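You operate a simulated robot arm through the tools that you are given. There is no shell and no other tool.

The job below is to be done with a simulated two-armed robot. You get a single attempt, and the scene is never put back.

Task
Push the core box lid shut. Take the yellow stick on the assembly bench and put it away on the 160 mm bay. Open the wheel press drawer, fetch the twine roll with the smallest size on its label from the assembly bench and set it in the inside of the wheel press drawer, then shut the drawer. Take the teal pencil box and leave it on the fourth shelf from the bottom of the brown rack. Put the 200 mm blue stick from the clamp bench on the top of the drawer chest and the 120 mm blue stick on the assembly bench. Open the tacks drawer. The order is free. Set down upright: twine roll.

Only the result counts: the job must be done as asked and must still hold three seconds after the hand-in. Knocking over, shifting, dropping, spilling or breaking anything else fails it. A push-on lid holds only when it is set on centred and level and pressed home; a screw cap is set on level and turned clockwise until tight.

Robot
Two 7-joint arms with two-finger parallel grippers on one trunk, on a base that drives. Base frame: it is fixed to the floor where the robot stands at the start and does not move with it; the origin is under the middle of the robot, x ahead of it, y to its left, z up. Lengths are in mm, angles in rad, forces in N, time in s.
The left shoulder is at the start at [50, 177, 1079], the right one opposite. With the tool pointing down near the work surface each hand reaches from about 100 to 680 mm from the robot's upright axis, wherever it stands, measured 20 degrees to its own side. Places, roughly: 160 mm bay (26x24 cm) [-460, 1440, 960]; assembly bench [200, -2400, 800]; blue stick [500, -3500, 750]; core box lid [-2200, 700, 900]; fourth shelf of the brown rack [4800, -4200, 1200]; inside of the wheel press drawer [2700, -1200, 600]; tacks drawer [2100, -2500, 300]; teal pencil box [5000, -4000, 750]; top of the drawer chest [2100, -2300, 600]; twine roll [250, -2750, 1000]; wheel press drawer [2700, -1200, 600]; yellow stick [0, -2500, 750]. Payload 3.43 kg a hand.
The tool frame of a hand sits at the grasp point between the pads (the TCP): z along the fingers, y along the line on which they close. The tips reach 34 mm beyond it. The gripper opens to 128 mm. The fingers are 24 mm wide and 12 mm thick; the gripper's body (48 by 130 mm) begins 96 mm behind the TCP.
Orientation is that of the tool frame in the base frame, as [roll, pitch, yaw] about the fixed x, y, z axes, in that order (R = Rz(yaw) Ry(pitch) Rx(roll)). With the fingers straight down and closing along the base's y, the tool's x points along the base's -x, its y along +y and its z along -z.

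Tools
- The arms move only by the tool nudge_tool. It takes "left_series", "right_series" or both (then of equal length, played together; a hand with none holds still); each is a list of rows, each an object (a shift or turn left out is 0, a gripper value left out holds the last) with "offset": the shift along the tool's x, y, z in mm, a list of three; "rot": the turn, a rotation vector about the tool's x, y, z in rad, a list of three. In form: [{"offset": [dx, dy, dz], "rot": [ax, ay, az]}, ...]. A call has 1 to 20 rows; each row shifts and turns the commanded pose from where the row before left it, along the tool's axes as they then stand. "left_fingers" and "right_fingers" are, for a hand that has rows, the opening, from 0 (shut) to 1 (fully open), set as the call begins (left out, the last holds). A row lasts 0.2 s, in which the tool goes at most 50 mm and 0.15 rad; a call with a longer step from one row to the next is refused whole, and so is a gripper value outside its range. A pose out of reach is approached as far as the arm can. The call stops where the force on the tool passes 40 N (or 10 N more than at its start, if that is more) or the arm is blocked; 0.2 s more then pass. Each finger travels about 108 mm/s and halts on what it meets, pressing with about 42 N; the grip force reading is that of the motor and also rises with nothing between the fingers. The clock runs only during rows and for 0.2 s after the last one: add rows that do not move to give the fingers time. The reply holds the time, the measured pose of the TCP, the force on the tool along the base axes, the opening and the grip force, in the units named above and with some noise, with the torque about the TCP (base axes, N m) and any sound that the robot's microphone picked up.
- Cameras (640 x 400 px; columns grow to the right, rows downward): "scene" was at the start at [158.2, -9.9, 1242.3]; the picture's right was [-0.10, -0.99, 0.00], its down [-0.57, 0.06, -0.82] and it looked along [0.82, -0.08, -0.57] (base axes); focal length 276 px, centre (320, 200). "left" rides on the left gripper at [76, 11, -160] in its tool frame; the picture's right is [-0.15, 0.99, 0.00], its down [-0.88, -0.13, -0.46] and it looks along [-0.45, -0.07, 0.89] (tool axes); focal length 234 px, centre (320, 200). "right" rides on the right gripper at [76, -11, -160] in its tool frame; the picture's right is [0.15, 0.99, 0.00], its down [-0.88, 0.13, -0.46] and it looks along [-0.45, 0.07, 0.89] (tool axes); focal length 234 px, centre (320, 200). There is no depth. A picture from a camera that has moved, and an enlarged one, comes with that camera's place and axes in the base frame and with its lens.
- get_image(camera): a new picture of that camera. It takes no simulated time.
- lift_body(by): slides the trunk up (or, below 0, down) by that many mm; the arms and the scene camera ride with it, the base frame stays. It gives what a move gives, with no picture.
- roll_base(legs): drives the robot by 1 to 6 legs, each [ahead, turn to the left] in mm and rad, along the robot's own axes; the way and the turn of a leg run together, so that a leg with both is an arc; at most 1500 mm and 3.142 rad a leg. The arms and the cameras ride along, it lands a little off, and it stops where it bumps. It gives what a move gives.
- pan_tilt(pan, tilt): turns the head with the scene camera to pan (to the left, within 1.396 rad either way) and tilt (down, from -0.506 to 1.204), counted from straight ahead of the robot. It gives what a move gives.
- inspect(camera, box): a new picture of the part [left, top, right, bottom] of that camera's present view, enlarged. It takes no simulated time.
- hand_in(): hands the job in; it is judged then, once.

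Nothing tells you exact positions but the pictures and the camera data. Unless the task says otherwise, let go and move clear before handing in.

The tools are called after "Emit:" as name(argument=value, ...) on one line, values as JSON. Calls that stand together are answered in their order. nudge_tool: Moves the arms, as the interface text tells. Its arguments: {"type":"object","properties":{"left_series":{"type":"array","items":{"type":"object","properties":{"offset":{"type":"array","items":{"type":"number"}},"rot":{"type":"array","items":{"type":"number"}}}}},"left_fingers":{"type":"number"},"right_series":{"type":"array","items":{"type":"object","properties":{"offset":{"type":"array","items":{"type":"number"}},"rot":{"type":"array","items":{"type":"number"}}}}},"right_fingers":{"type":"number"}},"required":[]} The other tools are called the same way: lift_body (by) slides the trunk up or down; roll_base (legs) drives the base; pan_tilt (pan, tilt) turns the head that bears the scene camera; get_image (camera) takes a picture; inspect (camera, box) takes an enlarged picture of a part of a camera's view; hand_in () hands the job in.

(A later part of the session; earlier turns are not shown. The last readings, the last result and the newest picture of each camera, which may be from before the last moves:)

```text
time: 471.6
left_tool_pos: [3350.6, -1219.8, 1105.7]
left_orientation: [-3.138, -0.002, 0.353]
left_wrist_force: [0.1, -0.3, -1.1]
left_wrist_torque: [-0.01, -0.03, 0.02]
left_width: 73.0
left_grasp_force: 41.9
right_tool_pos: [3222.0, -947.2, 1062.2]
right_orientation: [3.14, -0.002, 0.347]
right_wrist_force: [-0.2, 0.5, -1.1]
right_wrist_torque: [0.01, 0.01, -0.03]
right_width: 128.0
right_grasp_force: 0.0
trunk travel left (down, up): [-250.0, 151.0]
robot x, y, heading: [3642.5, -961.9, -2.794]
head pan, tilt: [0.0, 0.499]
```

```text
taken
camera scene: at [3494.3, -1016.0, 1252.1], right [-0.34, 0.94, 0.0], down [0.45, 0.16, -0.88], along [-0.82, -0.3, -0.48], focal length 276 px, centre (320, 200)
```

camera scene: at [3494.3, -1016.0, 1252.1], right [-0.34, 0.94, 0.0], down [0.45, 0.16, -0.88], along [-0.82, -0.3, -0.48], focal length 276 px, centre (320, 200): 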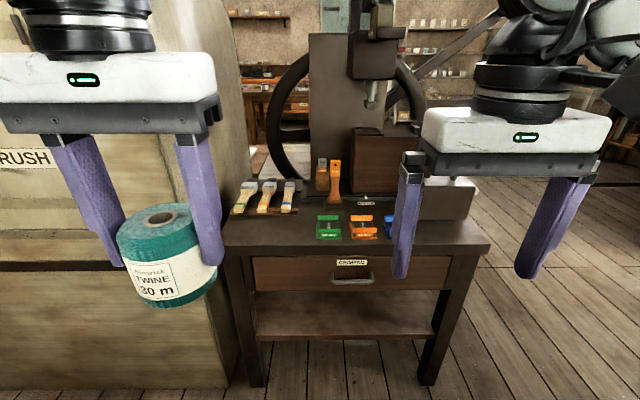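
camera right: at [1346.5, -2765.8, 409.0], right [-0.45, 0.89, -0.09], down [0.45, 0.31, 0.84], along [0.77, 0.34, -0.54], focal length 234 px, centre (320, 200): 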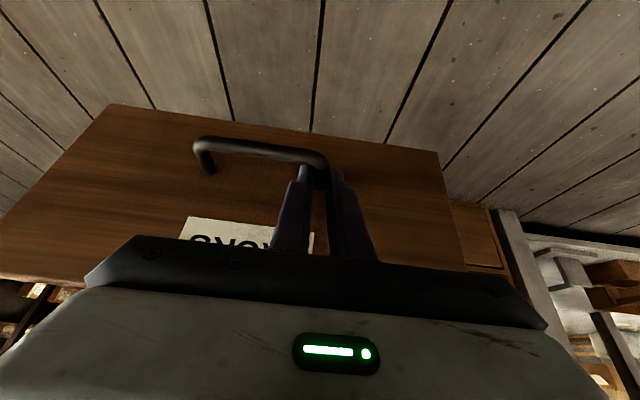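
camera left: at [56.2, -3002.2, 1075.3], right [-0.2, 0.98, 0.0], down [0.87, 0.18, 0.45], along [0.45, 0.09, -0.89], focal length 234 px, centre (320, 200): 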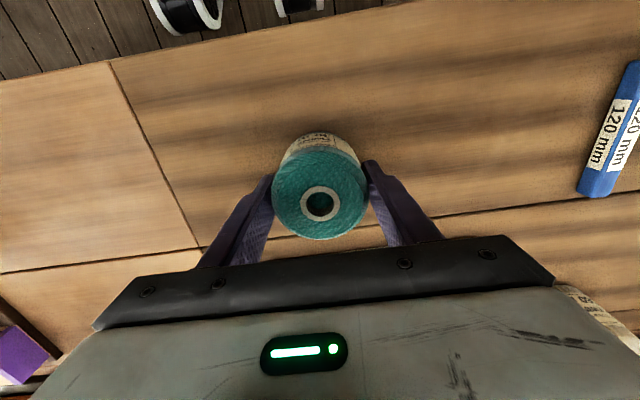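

Emit:
inspect(camera="scene", box=[210, 220, 500, 400])

Emit:
lift_body(by=-150)

Emit:
inspect(camera="scene", box=[210, 180, 500, 360])

```text
2.21 times, centred on (355, 310) of scene
camera zoom: at [3494.3, -1016.0, 1252.1], right [-0.34, 0.94, 0.0], down [0.45, 0.16, -0.88], along [-0.82, -0.3, -0.48], focal length 608 px, centre (243, -43)
```

zoom: 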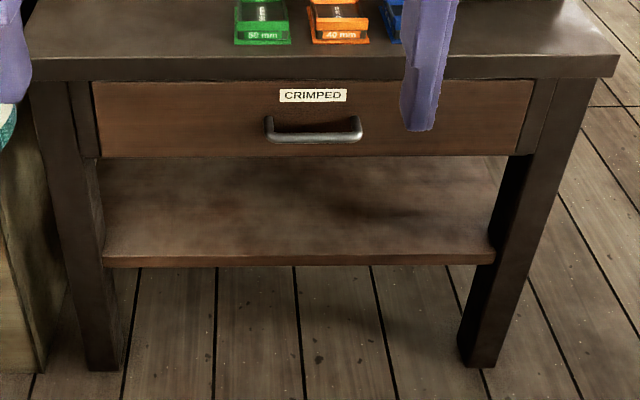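

```text
time: 473.4
left_tool_pos: [3351.4, -1219.6, 957.1]
left_orientation: [-3.14, -0.002, 0.355]
left_wrist_force: [0.4, -0.1, -1.8]
left_wrist_torque: [0.01, -0.02, 0.01]
left_width: 72.8
left_grasp_force: 42.2
right_tool_pos: [3221.8, -947.8, 913.6]
right_orientation: [3.141, -0.002, 0.348]
right_wrist_force: [-0.1, 0.7, -0.8]
right_wrist_torque: [0.01, -0.01, 0.0]
right_width: 128.1
right_grasp_force: 0.1
trunk travel left (down, up): [-100.0, 301.0]
robot x, y, heading: [3646.2, -957.7, -2.791]
head pan, tilt: [0.0, 0.499]
```

```text
2.21 times, centred on (355, 270) of scene
camera zoom: at [3494.4, -1016.0, 1102.2], right [-0.34, 0.94, 0.0], down [0.45, 0.16, -0.88], along [-0.82, -0.3, -0.48], focal length 608 px, centre (243, 46)
```

zoom: 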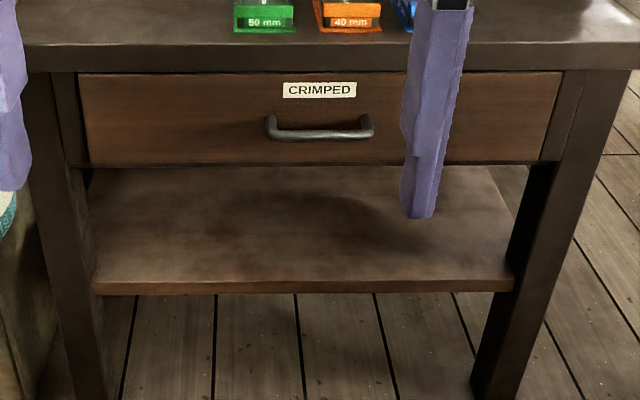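

The wheel press's only drawer is labelled CRIMPED with a U-handle. I move 150 mm closer and prepare the right hand to pinch the handle's right leg as before.

Emit:
roll_base(legs=[[150, 0]])

Emit:
nudge_tool(right_series=[{"rot": [0, -0.1315, 0]}, {"rot": [0, -0.1315, 0]}, {"rot": [0, -0.1315, 0]}, {"rot": [0, -0.1315, 0]}, {"offset": [30, 0, -17]}, {}], right_fingers=0.32)

Emit:
get_image(camera="right")

Emit:
get_image(camera="scene")

```text
time: 474.8
left_tool_pos: [3209.3, -1269.6, 956.4]
left_orientation: [-3.138, 0.0, 0.353]
left_wrist_force: [-0.2, -0.4, -0.8]
left_wrist_torque: [0.01, -0.01, -0.03]
left_width: 72.8
left_grasp_force: 42.3
right_tool_pos: [3080.0, -999.1, 912.7]
right_orientation: [3.14, -0.001, 0.347]
right_wrist_force: [-0.1, 0.0, 0.5]
right_wrist_torque: [0.03, -0.04, 0.0]
right_width: 128.0
right_grasp_force: 0.0
trunk travel left (down, up): [-100.0, 301.0]
robot x, y, heading: [3502.2, -1012.5, -2.788]
head pan, tilt: [0.0, 0.499]
```

```text
time: 476.2
left_tool_pos: [3207.9, -1271.2, 956.3]
left_orientation: [-3.139, -0.001, 0.352]
left_wrist_force: [0.5, 0.7, -1.9]
left_wrist_torque: [-0.01, -0.02, 0.05]
left_width: 72.9
left_grasp_force: 42.2
right_tool_pos: [3113.7, -986.5, 913.4]
right_orientation: [3.139, 0.525, 0.344]
right_wrist_force: [-1.6, 0.2, -0.2]
right_wrist_torque: [0.01, -0.01, -0.01]
right_width: 41.0
right_grasp_force: 0.1
trunk travel left (down, up): [-100.0, 301.0]
robot x, y, heading: [3501.1, -1014.6, -2.794]
head pan, tilt: [0.0, 0.499]
```

```text
taken
camera right: at [3247.7, -926.8, 1013.1], right [0.46, -0.89, -0.07], down [-0.46, -0.3, 0.84], along [-0.76, -0.35, -0.54], focal length 234 px, centre (320, 200)
```

right: 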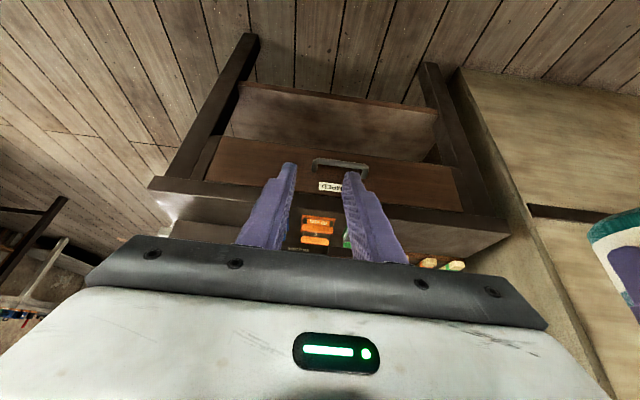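

```text
taken
camera scene: at [3353.1, -1067.7, 1102.1], right [-0.34, 0.94, 0.0], down [0.45, 0.16, -0.88], along [-0.82, -0.3, -0.48], focal length 276 px, centre (320, 200)
```

scene: 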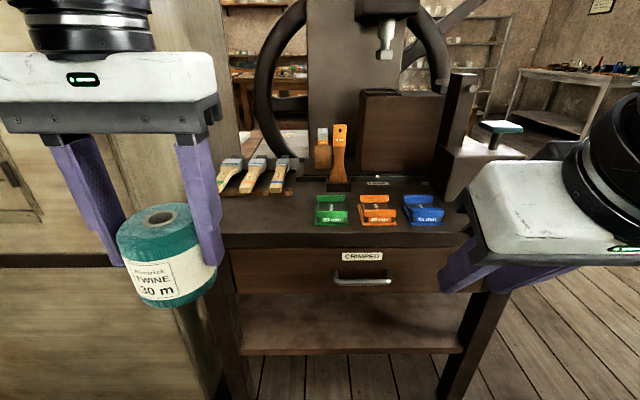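

The handle bar is around 608 mm ahead at z≈650. I bring the right fingers near the right leg of the handle.

Emit:
nudge_tool(right_series=[{"offset": [-14.6, 1.8, 38.9]}, {"offset": [-14.6, 1.8, 38.9]}, {"offset": [-14.6, 1.8, 38.9]}, {"offset": [-14.6, 1.8, 38.9]}, {"offset": [-14.6, 1.8, 38.9]}, {"offset": [-14.6, 1.8, 38.9]}, {}], right_fingers=0.32)

Emit:
get_image(camera="right")

Emit:
inspect(camera="right", box=[230, 90, 410, 210])

```text
time: 477.8
left_tool_pos: [3209.1, -1270.2, 956.8]
left_orientation: [-3.141, -0.001, 0.353]
left_wrist_force: [0.9, 0.1, -1.5]
left_wrist_torque: [0.01, -0.02, 0.03]
left_width: 72.8
left_grasp_force: 41.5
right_tool_pos: [2935.1, -1063.4, 753.9]
right_orientation: [-3.141, 0.525, 0.346]
right_wrist_force: [0.2, 0.6, 0.0]
right_wrist_torque: [-0.01, 0.0, -0.01]
right_width: 41.0
right_grasp_force: 0.0
trunk travel left (down, up): [-100.0, 301.0]
robot x, y, heading: [3504.0, -1013.7, -2.788]
head pan, tilt: [0.0, 0.499]
```

```text
taken
camera right: at [3069.1, -1002.9, 854.1], right [0.46, -0.89, -0.07], down [-0.46, -0.3, 0.84], along [-0.76, -0.35, -0.54], focal length 234 px, centre (320, 200)
```

right: 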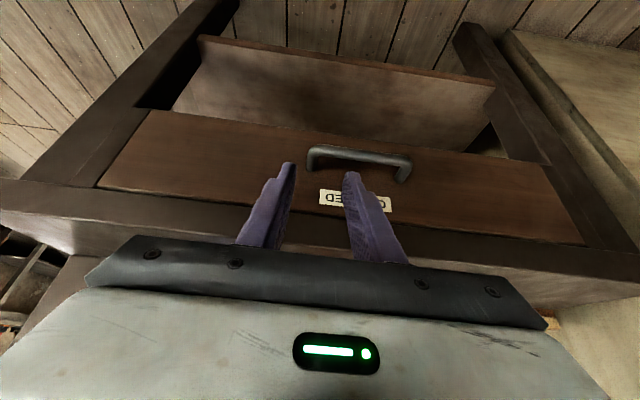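

```text
3.33 times, centred on (320, 150) of right
camera zoom: at [3069.1, -1002.9, 854.1], right [0.46, -0.89, -0.07], down [-0.46, -0.3, 0.84], along [-0.76, -0.35, -0.54], focal length 781 px, centre (320, 367)
```

zoom: 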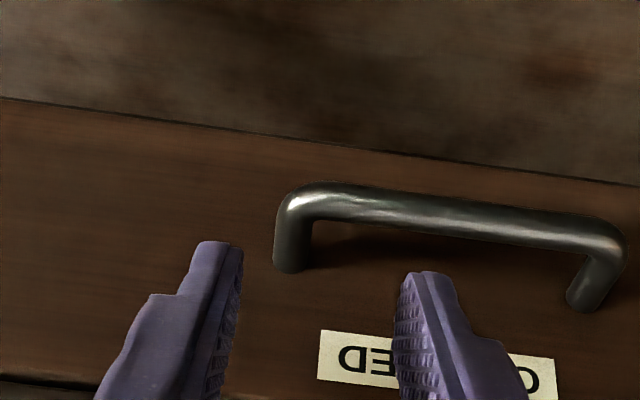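

Emit:
inspect(camera="right", box=[300, 130, 420, 200])

```text
5.33 times, centred on (360, 165) of right
camera zoom: at [3069.1, -1002.9, 854.1], right [0.46, -0.89, -0.07], down [-0.46, -0.3, 0.84], along [-0.76, -0.35, -0.54], focal length 1249 px, centre (107, 387)
```

zoom: 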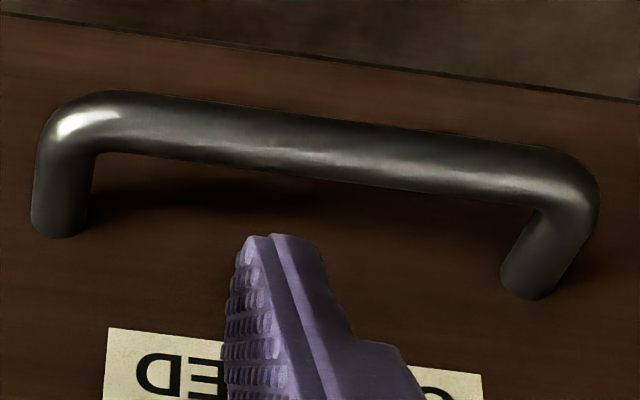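

Same handle type: from its apparent size the bar is at about 585 mm ahead, z≈669. I move above the right leg.

Emit:
nudge_tool(right_series=[{"offset": [-6.7, -4, 22.4]}, {"offset": [-6.7, -3, 22.4]}, {}])

Emit:
inspect(camera="right", box=[230, 110, 410, 230])

```text
time: 478.6
left_tool_pos: [3209.9, -1270.9, 956.5]
left_orientation: [-3.139, -0.003, 0.352]
left_wrist_force: [-0.2, -0.2, -0.8]
left_wrist_torque: [0.03, 0.01, -0.04]
left_width: 72.7
left_grasp_force: 42.3
right_tool_pos: [2901.3, -1068.8, 722.5]
right_orientation: [3.14, 0.525, 0.348]
right_wrist_force: [0.3, 0.7, -0.3]
right_wrist_torque: [0.02, 0.03, 0.0]
right_width: 41.1
right_grasp_force: 0.0
trunk travel left (down, up): [-100.0, 301.0]
robot x, y, heading: [3500.3, -1010.7, -2.79]
head pan, tilt: [0.0, 0.499]
```

```text
3.33 times, centred on (320, 170) of right
camera zoom: at [3035.0, -1008.2, 822.5], right [0.46, -0.89, -0.07], down [-0.46, -0.3, 0.84], along [-0.76, -0.35, -0.54], focal length 781 px, centre (320, 300)
```

zoom: 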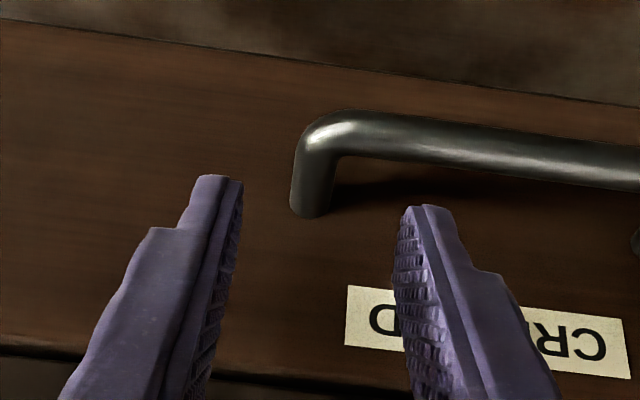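

Same picture as with the TACKS handle. I go down the remaining 23 mm.

Emit:
nudge_tool(right_series=[{"offset": [5, 0, 8.65]}, {"offset": [3.5, 0, 6.1]}, {"offset": [3, 0, 5.2]}, {}])

Emit:
inspect(camera="right", box=[230, 110, 410, 230])

```text
time: 479.6
left_tool_pos: [3209.4, -1270.6, 955.2]
left_orientation: [-3.14, -0.001, 0.352]
left_wrist_force: [0.3, 0.2, -1.1]
left_wrist_torque: [-0.03, -0.03, 0.0]
left_width: 72.8
left_grasp_force: 41.9
right_tool_pos: [2901.2, -1069.0, 699.1]
right_orientation: [3.138, 0.526, 0.344]
right_wrist_force: [0.6, -0.6, -0.5]
right_wrist_torque: [0.01, 0.0, -0.01]
right_width: 41.1
right_grasp_force: 0.0
trunk travel left (down, up): [-100.0, 301.0]
robot x, y, heading: [3503.8, -1014.4, -2.786]
head pan, tilt: [0.0, 0.499]
```

```text
3.33 times, centred on (320, 170) of right
camera zoom: at [3035.2, -1008.1, 799.8], right [0.46, -0.89, -0.07], down [-0.46, -0.3, 0.84], along [-0.76, -0.35, -0.54], focal length 781 px, centre (320, 300)
```

zoom: 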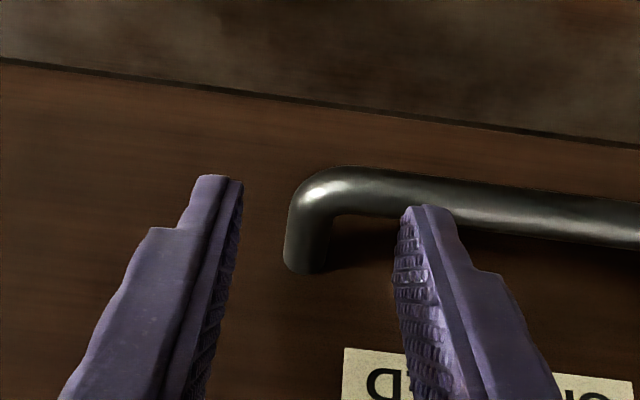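

No contact yet; the inner finger should be about 5 mm further forward to sit behind the bar. I move forward until I feel the drawer face.

Emit:
nudge_tool(right_series=[{"offset": [-2.2, 0, 1.3]}, {"offset": [-2.2, 0, 1.3]}, {}])

Emit:
inspect(camera="right", box=[230, 110, 410, 230])

```text
time: 480.4
left_tool_pos: [3208.6, -1271.8, 955.8]
left_orientation: [-3.14, -0.001, 0.353]
left_wrist_force: [-0.2, -0.4, -1.3]
left_wrist_torque: [-0.02, 0.0, -0.01]
left_width: 72.7
left_grasp_force: 42.0
right_tool_pos: [2897.5, -1069.2, 699.3]
right_orientation: [3.139, 0.526, 0.346]
right_wrist_force: [0.9, -0.1, 1.0]
right_wrist_torque: [0.0, -0.01, 0.03]
right_width: 41.1
right_grasp_force: 0.1
trunk travel left (down, up): [-100.0, 301.0]
robot x, y, heading: [3501.0, -1012.4, -2.792]
head pan, tilt: [0.0, 0.499]
```

```text
3.33 times, centred on (320, 170) of right
camera zoom: at [3030.3, -1009.8, 799.7], right [0.46, -0.89, -0.07], down [-0.46, -0.3, 0.84], along [-0.76, -0.35, -0.54], focal length 781 px, centre (320, 300)
```

zoom: 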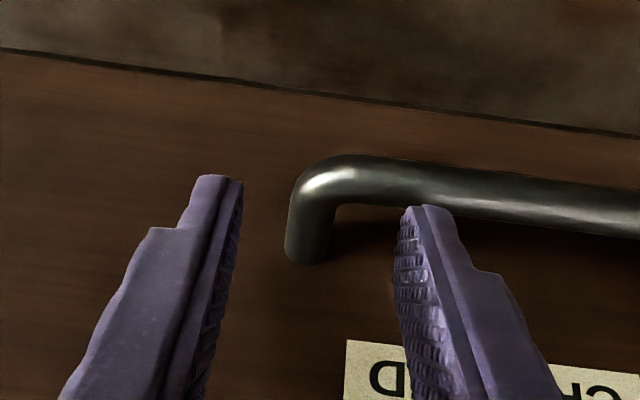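

Emit:
nudge_tool(right_series=[{"offset": [-2.6, 0, 1.5]}, {"offset": [1.5, 0, 2.6]}, {}])

Emit:
inspect(camera="right", box=[230, 110, 410, 230])

```text
time: 481.2
left_tool_pos: [3209.2, -1269.9, 956.2]
left_orientation: [-3.139, -0.001, 0.353]
left_wrist_force: [0.2, -0.3, -0.4]
left_wrist_torque: [0.01, 0.01, -0.02]
left_width: 73.0
left_grasp_force: 42.7
right_tool_pos: [2893.4, -1070.7, 696.4]
right_orientation: [3.141, 0.524, 0.348]
right_wrist_force: [0.1, 0.2, 0.0]
right_wrist_torque: [-0.01, 0.01, 0.05]
right_width: 40.9
right_grasp_force: 0.1
trunk travel left (down, up): [-100.0, 301.0]
robot x, y, heading: [3505.1, -1010.0, -2.788]
head pan, tilt: [0.0, 0.499]
```

```text
3.33 times, centred on (320, 170) of right
camera zoom: at [3027.7, -1010.8, 796.6], right [0.46, -0.89, -0.07], down [-0.46, -0.3, 0.84], along [-0.76, -0.35, -0.54], focal length 781 px, centre (320, 300)
```

zoom: 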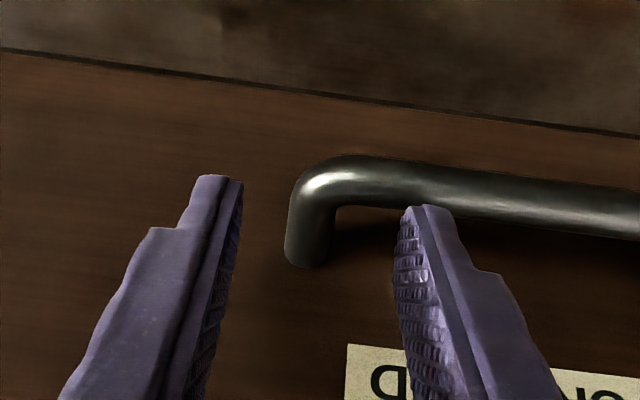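

Emit:
nudge_tool(right_series=[{"offset": [-2.6, 0, 1.5]}, {"offset": [-1.7, 0, 1.0]}, {}])

Emit:
inspect(camera="right", box=[230, 110, 410, 230])

```text
time: 482.0
left_tool_pos: [3209.0, -1270.4, 956.2]
left_orientation: [-3.141, -0.004, 0.352]
left_wrist_force: [-0.3, 0.0, -0.9]
left_wrist_torque: [0.02, -0.04, -0.03]
left_width: 72.9
left_grasp_force: 41.7
right_tool_pos: [2888.6, -1070.7, 696.3]
right_orientation: [3.139, 0.526, 0.348]
right_wrist_force: [-0.1, -0.3, -0.2]
right_wrist_torque: [0.0, -0.01, -0.02]
right_width: 41.2
right_grasp_force: 0.1
trunk travel left (down, up): [-100.0, 301.0]
robot x, y, heading: [3504.4, -1013.2, -2.793]
head pan, tilt: [0.0, 0.499]
```

```text
3.33 times, centred on (320, 170) of right
camera zoom: at [3023.0, -1012.1, 796.9], right [0.46, -0.89, -0.07], down [-0.46, -0.3, 0.84], along [-0.76, -0.35, -0.54], focal length 781 px, centre (320, 300)
```

zoom: 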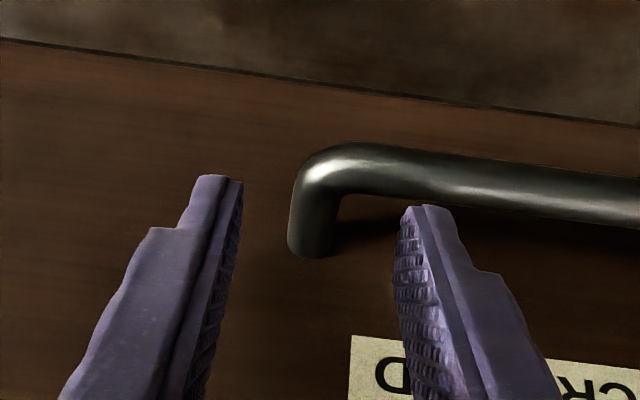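

Emit:
nudge_tool(right_series=[{"offset": [1.5, 0, 2.6]}, {"offset": [1.5, 0, 2.6]}, {}])

Emit:
inspect(camera="right", box=[230, 110, 410, 230])

```text
time: 482.8
left_tool_pos: [3209.0, -1271.4, 956.7]
left_orientation: [-3.139, -0.002, 0.354]
left_wrist_force: [0.1, -0.5, -2.1]
left_wrist_torque: [0.03, 0.0, -0.01]
left_width: 72.9
left_grasp_force: 42.4
right_tool_pos: [2889.2, -1072.5, 690.7]
right_orientation: [3.14, 0.525, 0.349]
right_wrist_force: [0.5, 0.1, 0.2]
right_wrist_torque: [0.01, 0.0, -0.04]
right_width: 40.9
right_grasp_force: 0.1
trunk travel left (down, up): [-100.0, 301.0]
robot x, y, heading: [3503.0, -1012.2, -2.789]
head pan, tilt: [0.0, 0.499]
```

```text
3.33 times, centred on (320, 170) of right
camera zoom: at [3023.2, -1012.0, 790.9], right [0.46, -0.89, -0.07], down [-0.46, -0.3, 0.84], along [-0.76, -0.35, -0.54], focal length 781 px, centre (320, 300)
```

zoom: 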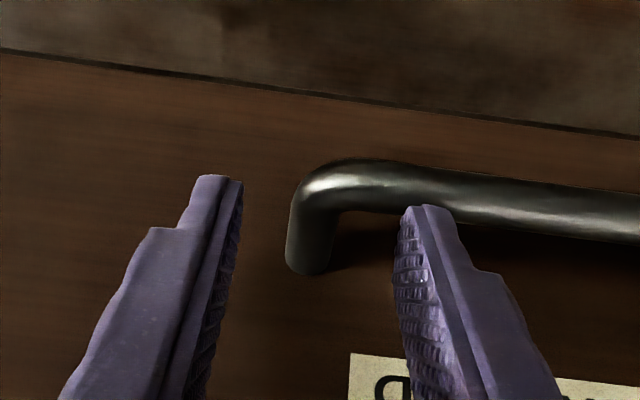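

Emit:
nudge_tool(right_series=[{"offset": [-2.6, 0, 1.5]}, {"offset": [-1.7, 0, 1.0]}, {}])

Emit:
inspect(camera="right", box=[230, 110, 410, 230])

```text
time: 483.6
left_tool_pos: [3209.6, -1269.5, 956.1]
left_orientation: [-3.141, 0.0, 0.351]
left_wrist_force: [0.4, 0.3, -1.6]
left_wrist_torque: [0.04, 0.01, -0.02]
left_width: 72.9
left_grasp_force: 42.4
right_tool_pos: [2881.4, -1073.5, 692.4]
right_orientation: [3.138, 0.533, 0.342]
right_wrist_force: [-0.9, 0.7, -1.2]
right_wrist_torque: [-0.05, -0.05, 0.02]
right_width: 40.9
right_grasp_force: 0.1
trunk travel left (down, up): [-100.0, 301.0]
robot x, y, heading: [3503.4, -1011.9, -2.788]
head pan, tilt: [0.0, 0.499]
```

```text
3.33 times, centred on (320, 170) of right
camera zoom: at [3016.7, -1013.6, 791.5], right [0.45, -0.89, -0.07], down [-0.45, -0.3, 0.84], along [-0.77, -0.35, -0.54], focal length 781 px, centre (320, 300)
```

zoom: 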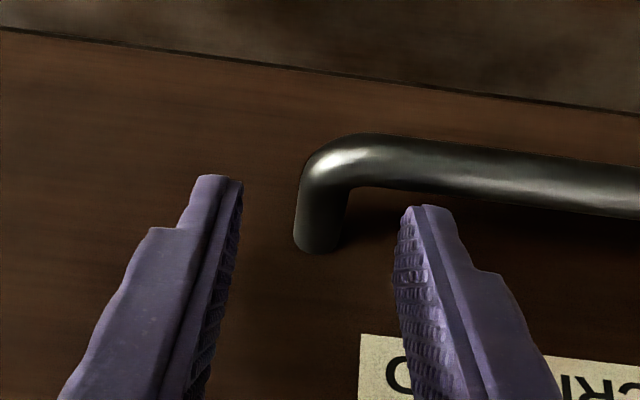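

Emit:
nudge_tool(right_series=[{"offset": [1.5, 0, 2.6]}, {"offset": [1.5, 0, 2.6]}, {"offset": [1.0, 0, 1.7]}, {}])

Emit:
inspect(camera="right", box=[230, 110, 410, 230])

```text
time: 484.6
left_tool_pos: [3211.3, -1269.3, 955.8]
left_orientation: [-3.141, 0.001, 0.354]
left_wrist_force: [-1.1, -0.8, -1.9]
left_wrist_torque: [0.01, 0.02, -0.03]
left_width: 72.7
left_grasp_force: 42.0
right_tool_pos: [2883.1, -1074.8, 691.6]
right_orientation: [3.136, 0.544, 0.342]
right_wrist_force: [-2.4, 4.3, 32.5]
right_wrist_torque: [-0.6, 0.08, 0.02]
right_width: 38.4
right_grasp_force: 0.0
trunk travel left (down, up): [-100.0, 301.0]
robot x, y, heading: [3505.3, -1012.5, -2.789]
head pan, tilt: [0.0, 0.499]
```

```text
3.33 times, centred on (320, 170) of right
camera zoom: at [3017.8, -1014.0, 789.3], right [0.45, -0.89, -0.07], down [-0.45, -0.29, 0.85], along [-0.77, -0.35, -0.53], focal length 781 px, centre (320, 300)
```

zoom: 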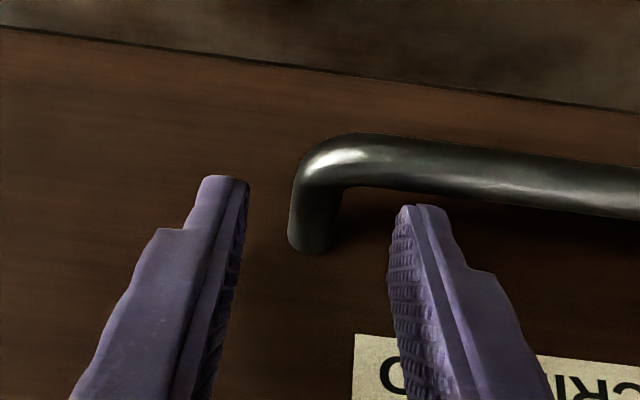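

The inner finger is resting on top of the bar: so the bar is really at about 608 mm, z≈650. I rise, go forward, then come down behind it.

Emit:
nudge_tool(right_series=[{"offset": [-6, 0, -10.4]}, {"offset": [-10.4, 0, 6]}, {}])

Emit:
inspect(camera="right", box=[230, 110, 410, 230])

```text
time: 485.4
left_tool_pos: [3210.1, -1270.7, 956.1]
left_orientation: [-3.14, 0.0, 0.353]
left_wrist_force: [-1.2, -0.3, -1.8]
left_wrist_torque: [0.02, -0.01, 0.04]
left_width: 73.1
left_grasp_force: 41.8
right_tool_pos: [2874.9, -1078.7, 693.1]
right_orientation: [-3.141, 0.522, 0.349]
right_wrist_force: [0.8, 0.9, -1.0]
right_wrist_torque: [-0.02, 0.02, 0.02]
right_width: 41.0
right_grasp_force: 0.1
trunk travel left (down, up): [-100.0, 301.0]
robot x, y, heading: [3502.7, -1012.7, -2.797]
head pan, tilt: [0.0, 0.499]
```

```text
3.33 times, centred on (320, 170) of right
camera zoom: at [3007.5, -1018.0, 793.6], right [0.46, -0.89, -0.07], down [-0.46, -0.31, 0.83], along [-0.76, -0.35, -0.55], focal length 781 px, centre (320, 300)
```

zoom: 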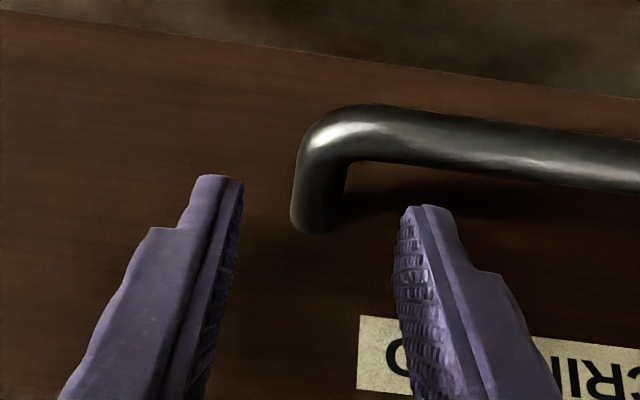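

Emit:
nudge_tool(right_series=[{"offset": [1.4, 0, 5.5]}, {"offset": [2.0, 0, 4.8]}, {"offset": [2.0, 0, 4.8]}, {}])

Emit:
inspect(camera="right", box=[230, 110, 410, 230])

```text
time: 486.4
left_tool_pos: [3209.2, -1270.7, 956.7]
left_orientation: [-3.141, -0.003, 0.354]
left_wrist_force: [0.4, 0.5, -1.1]
left_wrist_torque: [0.01, -0.01, 0.01]
left_width: 72.6
left_grasp_force: 42.0
right_tool_pos: [2870.2, -1079.0, 678.8]
right_orientation: [3.139, 0.523, 0.347]
right_wrist_force: [0.1, -0.5, -0.1]
right_wrist_torque: [0.0, 0.0, 0.0]
right_width: 40.9
right_grasp_force: 0.0
trunk travel left (down, up): [-100.0, 301.0]
robot x, y, heading: [3503.5, -1010.9, -2.79]
head pan, tilt: [0.0, 0.499]
```

```text
3.33 times, centred on (320, 170) of right
camera zoom: at [3004.5, -1019.0, 778.8], right [0.46, -0.89, -0.07], down [-0.46, -0.3, 0.84], along [-0.76, -0.35, -0.54], focal length 781 px, centre (320, 300)
```

zoom: 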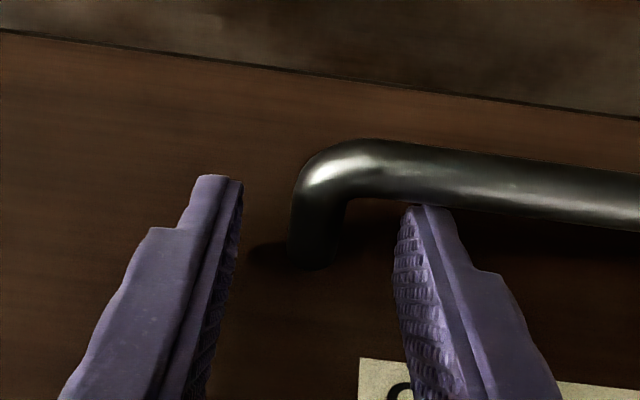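

Now the inner finger is behind the bar without contact. I close on the leg.

Emit:
nudge_tool(right_series=[{"offset": [0.5, 0, 2.5]}, {}, {}, {}, {}], right_fingers=0.0)

Emit:
inspect(camera="right", box=[230, 110, 410, 230])

```text
time: 487.6
left_tool_pos: [3210.7, -1268.1, 956.3]
left_orientation: [-3.14, 0.001, 0.353]
left_wrist_force: [-0.7, 0.1, -0.6]
left_wrist_torque: [-0.02, 0.04, 0.0]
left_width: 73.2
left_grasp_force: 42.2
right_tool_pos: [2870.7, -1080.0, 678.7]
right_orientation: [3.14, 0.526, 0.345]
right_wrist_force: [8.8, 10.9, 13.6]
right_wrist_torque: [0.31, -0.95, -0.41]
right_width: 14.0
right_grasp_force: 44.7
trunk travel left (down, up): [-100.0, 301.0]
robot x, y, heading: [3506.1, -1012.3, -2.789]
head pan, tilt: [0.0, 0.499]
```

```text
3.33 times, centred on (320, 170) of right
camera zoom: at [3004.5, -1018.7, 778.0], right [0.45, -0.89, -0.07], down [-0.46, -0.3, 0.84], along [-0.76, -0.35, -0.54], focal length 781 px, centre (320, 300)
```

zoom: 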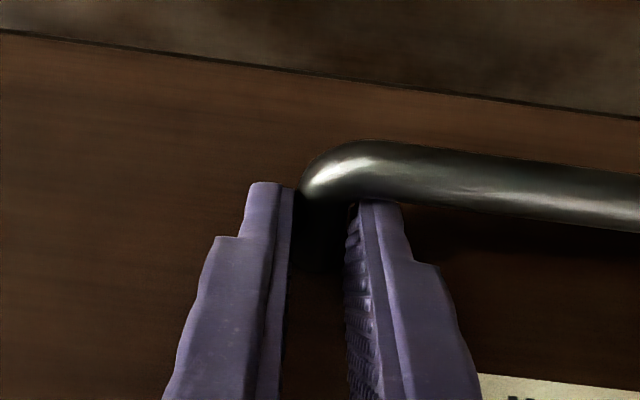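

The leg is pinched (14 mm). I pull the drawer open.

Emit:
nudge_tool(right_series=[{"offset": [8.65, 0, -5]}, {"offset": [8.65, 0, -5]}, {"offset": [8.65, 0, -5]}, {"offset": [8.65, 0, -5]}, {"offset": [8.65, 0, -5]}, {"offset": [8.65, 0, -5]}, {}])

Emit:
get_image(camera="scene")

```text
time: 489.2
left_tool_pos: [3209.9, -1270.2, 956.0]
left_orientation: [-3.139, -0.001, 0.352]
left_wrist_force: [-0.4, 0.4, -1.4]
left_wrist_torque: [0.02, -0.02, -0.01]
left_width: 73.0
left_grasp_force: 42.0
right_tool_pos: [2926.5, -1057.4, 678.2]
right_orientation: [3.141, 0.529, 0.346]
right_wrist_force: [-5.9, 12.1, 21.0]
right_wrist_torque: [0.28, -0.28, -0.34]
right_width: 14.5
right_grasp_force: 44.8
trunk travel left (down, up): [-100.0, 301.0]
robot x, y, heading: [3502.9, -1012.0, -2.794]
head pan, tilt: [0.0, 0.499]
```

```text
taken
camera scene: at [3354.3, -1066.9, 1102.5], right [-0.34, 0.94, 0.0], down [0.45, 0.16, -0.88], along [-0.83, -0.3, -0.48], focal length 276 px, centre (320, 200)
```

scene: 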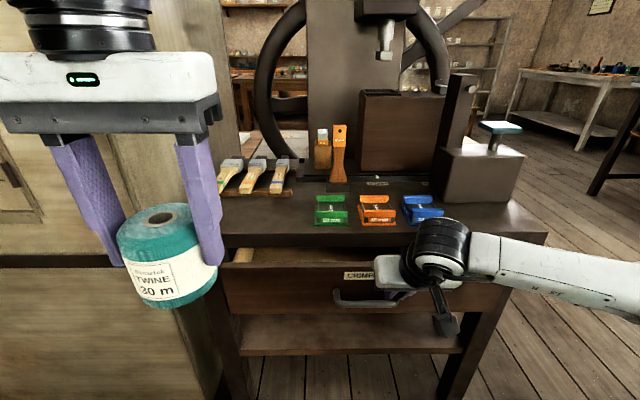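

The drawer opens. I keep pulling.

Emit:
nudge_tool(right_series=[{"offset": [12.97, 0, -7.53]}, {"offset": [12.97, 0, -7.53]}, {"offset": [12.97, 0, -7.53]}, {"offset": [12.97, 0, -7.53]}, {"offset": [12.97, 0, -7.53]}, {"offset": [12.97, 0, -7.53]}, {"offset": [12.97, 0, -7.53]}, {"offset": [12.97, 0, -7.53]}, {"offset": [12.97, 0, -7.53]}, {"offset": [12.97, 0, -7.53]}, {}])

Emit:
get_image(camera="scene")

```text
time: 491.0
left_tool_pos: [3208.2, -1270.0, 955.5]
left_orientation: [-3.14, -0.001, 0.351]
left_wrist_force: [-0.4, 0.8, -0.9]
left_wrist_torque: [0.0, -0.03, 0.03]
left_width: 73.0
left_grasp_force: 42.0
right_tool_pos: [3035.9, -1016.1, 678.3]
right_orientation: [-3.137, 0.532, 0.343]
right_wrist_force: [-1.0, 2.0, 7.8]
right_wrist_torque: [0.33, -1.12, 0.01]
right_width: 14.2
right_grasp_force: 45.3
trunk travel left (down, up): [-100.0, 301.0]
robot x, y, heading: [3504.8, -1013.7, -2.785]
head pan, tilt: [0.0, 0.499]
stopped in row 9 (right hand): the force on the tool passed its limit at 40 N (the readings are from after the stop); the commanded pose is now the measured one
```

```text
taken
camera scene: at [3353.1, -1067.6, 1101.6], right [-0.34, 0.94, 0.0], down [0.45, 0.16, -0.88], along [-0.82, -0.3, -0.48], focal length 276 px, centre (320, 200)
```

scene: 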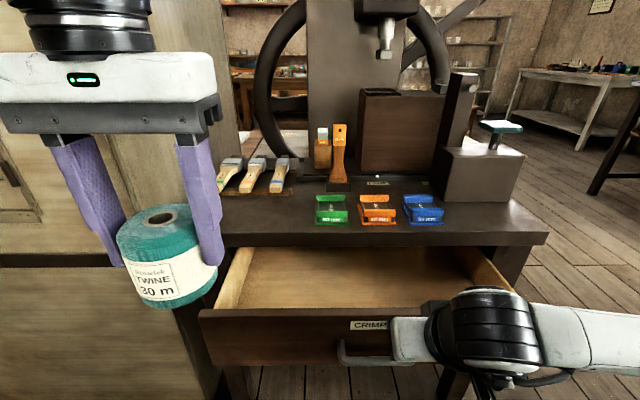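

Emit:
nudge_tool(right_series=[{"offset": [4.3, 0, -2.5]}, {"offset": [4.3, 0, -2.5]}, {}])

Emit:
get_image(camera="right")

```text
time: 491.8
left_tool_pos: [3209.6, -1269.1, 955.1]
left_orientation: [-3.14, 0.0, 0.351]
left_wrist_force: [0.7, 0.3, -1.4]
left_wrist_torque: [-0.03, 0.0, -0.02]
left_width: 72.6
left_grasp_force: 42.3
right_tool_pos: [3045.7, -1013.2, 678.9]
right_orientation: [-3.136, 0.532, 0.345]
right_wrist_force: [-2.2, 3.5, 9.8]
right_wrist_torque: [-0.25, 0.63, -0.2]
right_width: 14.1
right_grasp_force: 45.2
trunk travel left (down, up): [-100.0, 301.0]
robot x, y, heading: [3506.6, -1011.8, -2.786]
head pan, tilt: [0.0, 0.499]
```

```text
taken
camera right: at [3180.6, -953.9, 777.1], right [0.45, -0.89, -0.08], down [-0.45, -0.3, 0.84], along [-0.77, -0.34, -0.54], focal length 234 px, centre (320, 200)
```

right: 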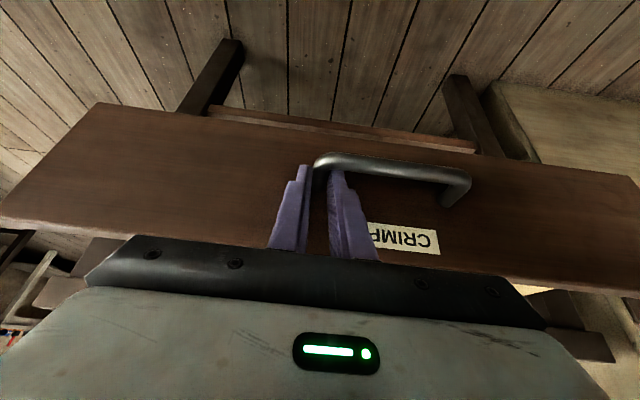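

It still slides; the stop was just friction. I pull on gently.

Emit:
nudge_tool(right_series=[{"offset": [6.9, 0, -4]}, {"offset": [6.9, 0, -4]}, {"offset": [6.9, 0, -4]}, {"offset": [6.9, 0, -4]}, {"offset": [6.9, 0, -4]}, {"offset": [6.9, 0, -4]}, {"offset": [6.9, 0, -4]}, {"offset": [6.9, 0, -4]}, {}])

Emit:
get_image(camera="scene")

```text
time: 493.6
left_tool_pos: [3208.8, -1270.6, 955.4]
left_orientation: [-3.14, -0.003, 0.351]
left_wrist_force: [-1.0, 0.0, -2.1]
left_wrist_torque: [0.04, 0.04, -0.01]
left_width: 72.8
left_grasp_force: 41.8
right_tool_pos: [3098.9, -992.6, 677.2]
right_orientation: [-3.129, 0.536, 0.344]
right_wrist_force: [-1.7, 2.9, 9.3]
right_wrist_torque: [0.37, -1.18, 0.29]
right_width: 14.3
right_grasp_force: 44.6
right hand out of reach, approached as far as the arm can: row 8
trunk travel left (down, up): [-100.0, 301.0]
robot x, y, heading: [3503.8, -1010.5, -2.789]
head pan, tilt: [0.0, 0.499]
stopped in row 9 (right hand): the force on the tool passed its limit at 42 N (the readings are from after the stop); the commanded pose is now the measured one
```

```text
taken
camera scene: at [3353.1, -1067.2, 1101.8], right [-0.34, 0.94, 0.0], down [0.45, 0.16, -0.88], along [-0.82, -0.3, -0.48], focal length 276 px, centre (320, 200)
```

scene: 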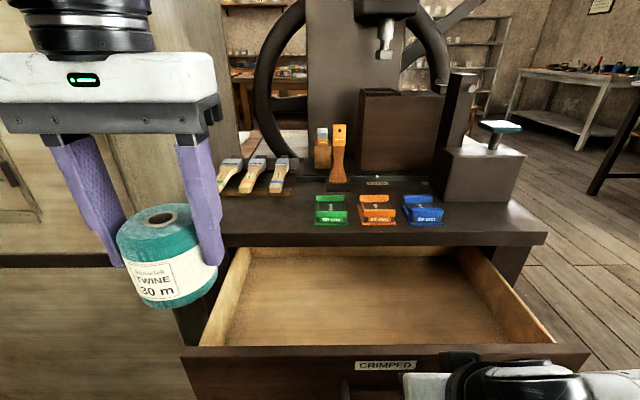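

Open by about 245 mm, enough for the roll. I release the handle and lift the right hand clear.

Emit:
nudge_tool(right_series=[{}, {}], right_fingers=0.35)

Emit:
nudge_tool(right_series=[{"offset": [-5, 0, -20]}, {"offset": [-10, 0, -25]}, {"offset": [-20, 0, -35]}, {"offset": [-24, -20, -38]}, {"offset": [-24, -20, -38]}, {}])

Emit:
get_image(camera="scene")

```text
time: 494.2
left_tool_pos: [3209.2, -1269.8, 955.7]
left_orientation: [-3.14, -0.001, 0.351]
left_wrist_force: [0.3, -0.4, -1.0]
left_wrist_torque: [-0.01, 0.02, -0.01]
left_width: 73.0
left_grasp_force: 42.1
right_tool_pos: [3100.6, -994.2, 677.4]
right_orientation: [-3.126, 0.531, 0.344]
right_wrist_force: [0.4, 0.4, -0.6]
right_wrist_torque: [-0.03, -0.01, 0.02]
right_width: 44.9
right_grasp_force: 0.0
trunk travel left (down, up): [-100.0, 301.0]
robot x, y, heading: [3503.1, -1015.1, -2.787]
head pan, tilt: [0.0, 0.499]
```

```text
time: 495.6
left_tool_pos: [3208.6, -1270.1, 955.5]
left_orientation: [-3.14, -0.001, 0.352]
left_wrist_force: [0.6, -0.5, -0.9]
left_wrist_torque: [-0.02, 0.05, 0.02]
left_width: 72.9
left_grasp_force: 42.3
right_tool_pos: [3084.4, -964.3, 854.6]
right_orientation: [-3.128, 0.532, 0.344]
right_wrist_force: [0.2, -0.3, 0.3]
right_wrist_torque: [-0.04, 0.01, 0.01]
right_width: 44.9
right_grasp_force: 0.0
right hand out of reach, approached as far as the arm can: row 1, 2
trunk travel left (down, up): [-100.0, 301.0]
robot x, y, heading: [3505.6, -1012.6, -2.796]
head pan, tilt: [0.0, 0.499]
```

```text
taken
camera scene: at [3353.0, -1067.3, 1102.1], right [-0.34, 0.94, 0.0], down [0.45, 0.16, -0.88], along [-0.82, -0.3, -0.48], focal length 276 px, centre (320, 200)
```

scene: 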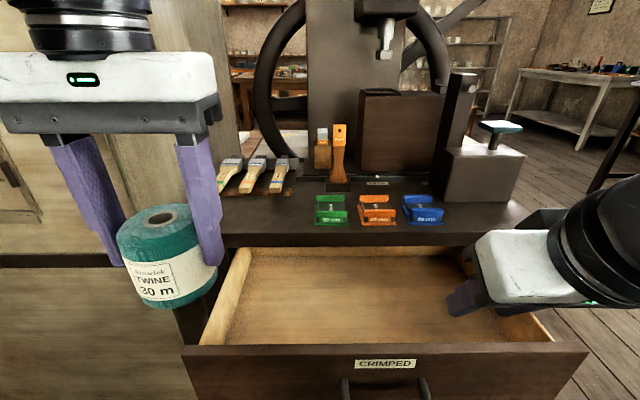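

The drawer is open and empty. I move the right hand aside and bring the roll above the open drawer with the left hand.

Emit:
nudge_tool(left_series=[{}, {}, {}, {"offset": [-33.5, -35, 0]}, {"offset": [-33.5, -35, 0]}, {"offset": [-33.5, -35, 0]}, {"offset": [-33.5, -35, 0]}, {}], right_series=[{"offset": [-20, -30, -34.6]}, {"offset": [-20, -30, -34.6]}, {"offset": [0, -30, 0]}, {}, {}, {}, {}, {}])

Emit:
get_image(camera="scene")

Emit:
get_image(camera="left")

```text
time: 497.4
left_tool_pos: [3034.0, -1186.0, 956.6]
left_orientation: [3.14, -0.003, 0.352]
left_wrist_force: [0.2, -0.2, -1.5]
left_wrist_torque: [-0.01, -0.04, 0.03]
left_width: 72.9
left_grasp_force: 42.1
right_tool_pos: [3055.2, -878.9, 934.2]
right_orientation: [-3.127, 0.532, 0.345]
right_wrist_force: [-0.1, -0.6, -0.5]
right_wrist_torque: [-0.05, -0.03, 0.0]
right_width: 44.6
right_grasp_force: 0.1
trunk travel left (down, up): [-100.0, 301.0]
robot x, y, heading: [3500.9, -1006.0, -2.79]
head pan, tilt: [0.0, 0.499]
```

```text
taken
camera scene: at [3352.9, -1067.3, 1102.1], right [-0.34, 0.94, 0.0], down [0.45, 0.16, -0.88], along [-0.82, -0.3, -0.48], focal length 276 px, centre (320, 200)
```

scene: 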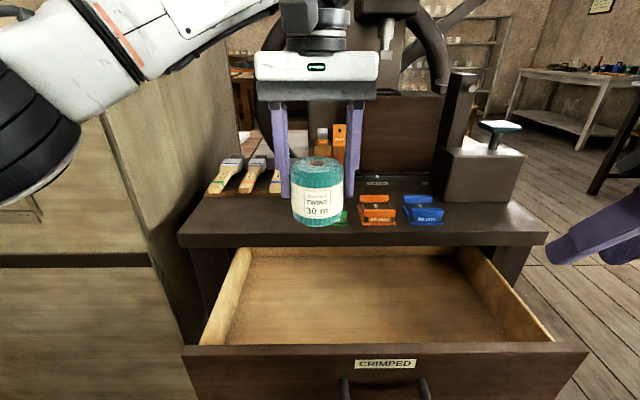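

```text
taken
camera left: at [3110.6, -1171.8, 1115.6], right [0.2, -0.98, 0.0], down [-0.87, -0.18, 0.45], along [-0.45, -0.09, -0.89], focal length 234 px, centre (320, 200)
```

left: 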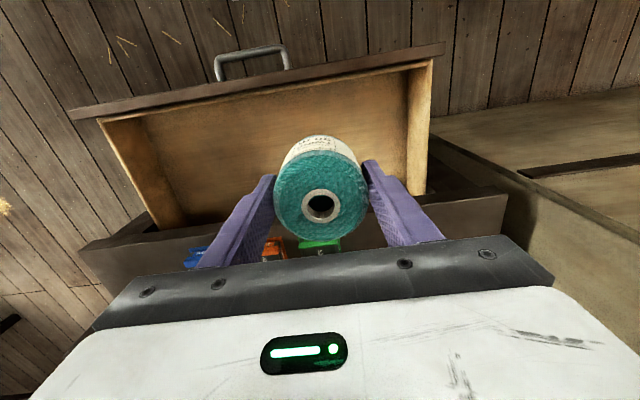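

The roll is over the open drawer. I lower it into the drawer in steps.

Emit:
nudge_tool(left_series=[{"offset": [0, 0, 43]}, {"offset": [0, 0, 43]}, {"offset": [0, 0, 43]}, {"offset": [0, 0, 43]}, {"offset": [0, 0, 43]}, {"offset": [0, 0, 30]}, {}])

Emit:
get_image(camera="scene")

Emit:
get_image(camera="left")

```text
time: 499.0
left_tool_pos: [3034.2, -1185.2, 710.6]
left_orientation: [-3.14, -0.002, 0.35]
left_wrist_force: [0.6, -1.2, -1.1]
left_wrist_torque: [-0.02, 0.02, -0.01]
left_width: 73.0
left_grasp_force: 41.8
right_tool_pos: [3056.0, -877.8, 934.4]
right_orientation: [-3.127, 0.534, 0.344]
right_wrist_force: [-1.0, -0.1, 0.4]
right_wrist_torque: [-0.01, -0.01, 0.0]
right_width: 44.7
right_grasp_force: 0.2
trunk travel left (down, up): [-100.0, 301.0]
robot x, y, heading: [3503.6, -1012.8, -2.79]
head pan, tilt: [0.0, 0.499]
```

```text
taken
camera scene: at [3352.9, -1067.3, 1102.1], right [-0.34, 0.94, 0.0], down [0.45, 0.16, -0.88], along [-0.82, -0.3, -0.48], focal length 276 px, centre (320, 200)
```

scene: 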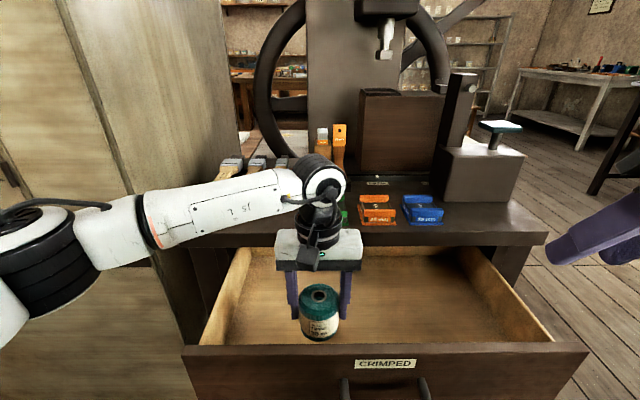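

```text
taken
camera left: at [3110.4, -1170.1, 869.7], right [0.2, -0.98, 0.0], down [-0.87, -0.18, 0.45], along [-0.45, -0.09, -0.89], focal length 234 px, centre (320, 200)
```

left: 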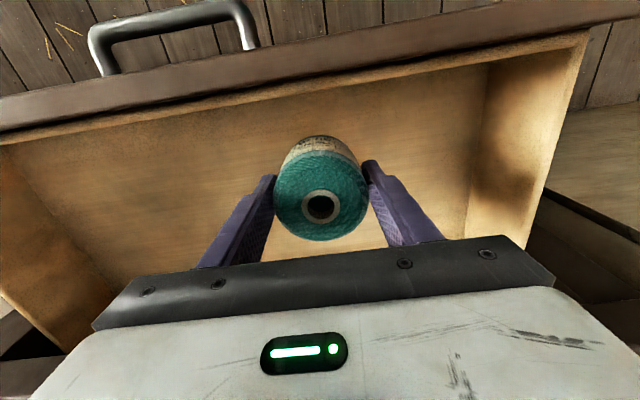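

Emit:
nudge_tool(left_series=[{"offset": [0, 0, 20]}, {"offset": [0, 0, 10]}, {"offset": [0, 0, 5]}, {}])

Emit:
nudge_tool(left_series=[{"offset": [0, 0, 4]}, {"offset": [0, 0, 4]}, {}])

Emit:
nudge_tool(left_series=[{"offset": [0, 0, 3]}, {"offset": [0, 0, 3]}, {}])

```text
time: 500.0
left_tool_pos: [3035.3, -1184.3, 675.6]
left_orientation: [-3.141, -0.002, 0.354]
left_wrist_force: [0.1, 0.7, -1.9]
left_wrist_torque: [0.04, -0.02, 0.0]
left_width: 72.8
left_grasp_force: 42.6
right_tool_pos: [3054.8, -880.1, 934.0]
right_orientation: [-3.127, 0.532, 0.344]
right_wrist_force: [0.4, -0.2, -0.4]
right_wrist_torque: [-0.01, 0.0, 0.0]
right_width: 45.0
right_grasp_force: 0.0
trunk travel left (down, up): [-100.0, 301.0]
robot x, y, heading: [3501.3, -1013.2, -2.794]
head pan, tilt: [0.0, 0.499]
```

```text
time: 500.8
left_tool_pos: [3035.8, -1183.9, 667.0]
left_orientation: [-3.141, -0.002, 0.352]
left_wrist_force: [0.3, 0.7, -1.3]
left_wrist_torque: [0.01, 0.01, -0.01]
left_width: 73.0
left_grasp_force: 41.8
right_tool_pos: [3055.0, -879.0, 935.4]
right_orientation: [-3.13, 0.533, 0.345]
right_wrist_force: [0.5, -0.1, -0.2]
right_wrist_torque: [-0.01, -0.01, 0.0]
right_width: 44.7
right_grasp_force: 0.1
trunk travel left (down, up): [-100.0, 301.0]
robot x, y, heading: [3504.1, -1010.7, -2.789]
head pan, tilt: [0.0, 0.499]
```

```text
time: 501.6
left_tool_pos: [3034.1, -1184.8, 661.9]
left_orientation: [-3.14, 0.0, 0.352]
left_wrist_force: [0.0, -0.2, -0.6]
left_wrist_torque: [0.03, -0.01, 0.04]
left_width: 72.9
left_grasp_force: 41.8
right_tool_pos: [3055.4, -879.8, 933.2]
right_orientation: [-3.127, 0.531, 0.343]
right_wrist_force: [-0.7, 0.7, 0.1]
right_wrist_torque: [0.0, 0.02, 0.04]
right_width: 44.9
right_grasp_force: 0.0
trunk travel left (down, up): [-100.0, 301.0]
robot x, y, heading: [3505.9, -1009.0, -2.786]
head pan, tilt: [0.0, 0.499]
```

Emit:
nudge_tool(left_series=[{"offset": [0, 0, 2.5]}, {"offset": [0, 0, 2.5]}, {}])

Emit:
nudge_tool(left_series=[{"offset": [0, 0, 2]}, {"offset": [0, 0, 2]}, {}])

Emit:
get_image(camera="scene")

```text
time: 502.4
left_tool_pos: [3036.3, -1184.5, 656.6]
left_orientation: [-3.14, -0.001, 0.352]
left_wrist_force: [-0.4, -0.5, -1.4]
left_wrist_torque: [0.0, 0.04, 0.0]
left_width: 72.7
left_grasp_force: 41.5
right_tool_pos: [3054.8, -878.8, 933.7]
right_orientation: [-3.126, 0.533, 0.344]
right_wrist_force: [0.0, -0.5, -0.3]
right_wrist_torque: [-0.01, 0.01, 0.03]
right_width: 44.9
right_grasp_force: 0.0
trunk travel left (down, up): [-100.0, 301.0]
robot x, y, heading: [3505.2, -1012.5, -2.788]
head pan, tilt: [0.0, 0.499]
```

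```text
time: 503.2
left_tool_pos: [3035.7, -1184.1, 655.5]
left_orientation: [-3.14, 0.005, 0.352]
left_wrist_force: [0.6, -1.9, 21.3]
left_wrist_torque: [-0.4, -0.66, -0.05]
left_width: 73.1
left_grasp_force: 42.1
right_tool_pos: [3054.9, -879.7, 935.1]
right_orientation: [-3.127, 0.534, 0.343]
right_wrist_force: [0.6, -0.6, -0.9]
right_wrist_torque: [-0.03, -0.01, -0.01]
right_width: 44.6
right_grasp_force: 0.1
trunk travel left (down, up): [-100.0, 301.0]
robot x, y, heading: [3501.5, -1010.3, -2.788]
head pan, tilt: [0.0, 0.499]
```

```text
taken
camera scene: at [3354.3, -1066.9, 1102.7], right [-0.34, 0.94, 0.0], down [0.45, 0.16, -0.88], along [-0.83, -0.3, -0.48], focal length 276 px, centre (320, 200)
```

scene: 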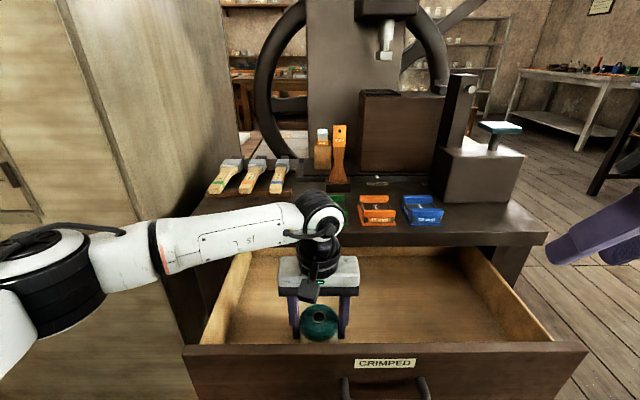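

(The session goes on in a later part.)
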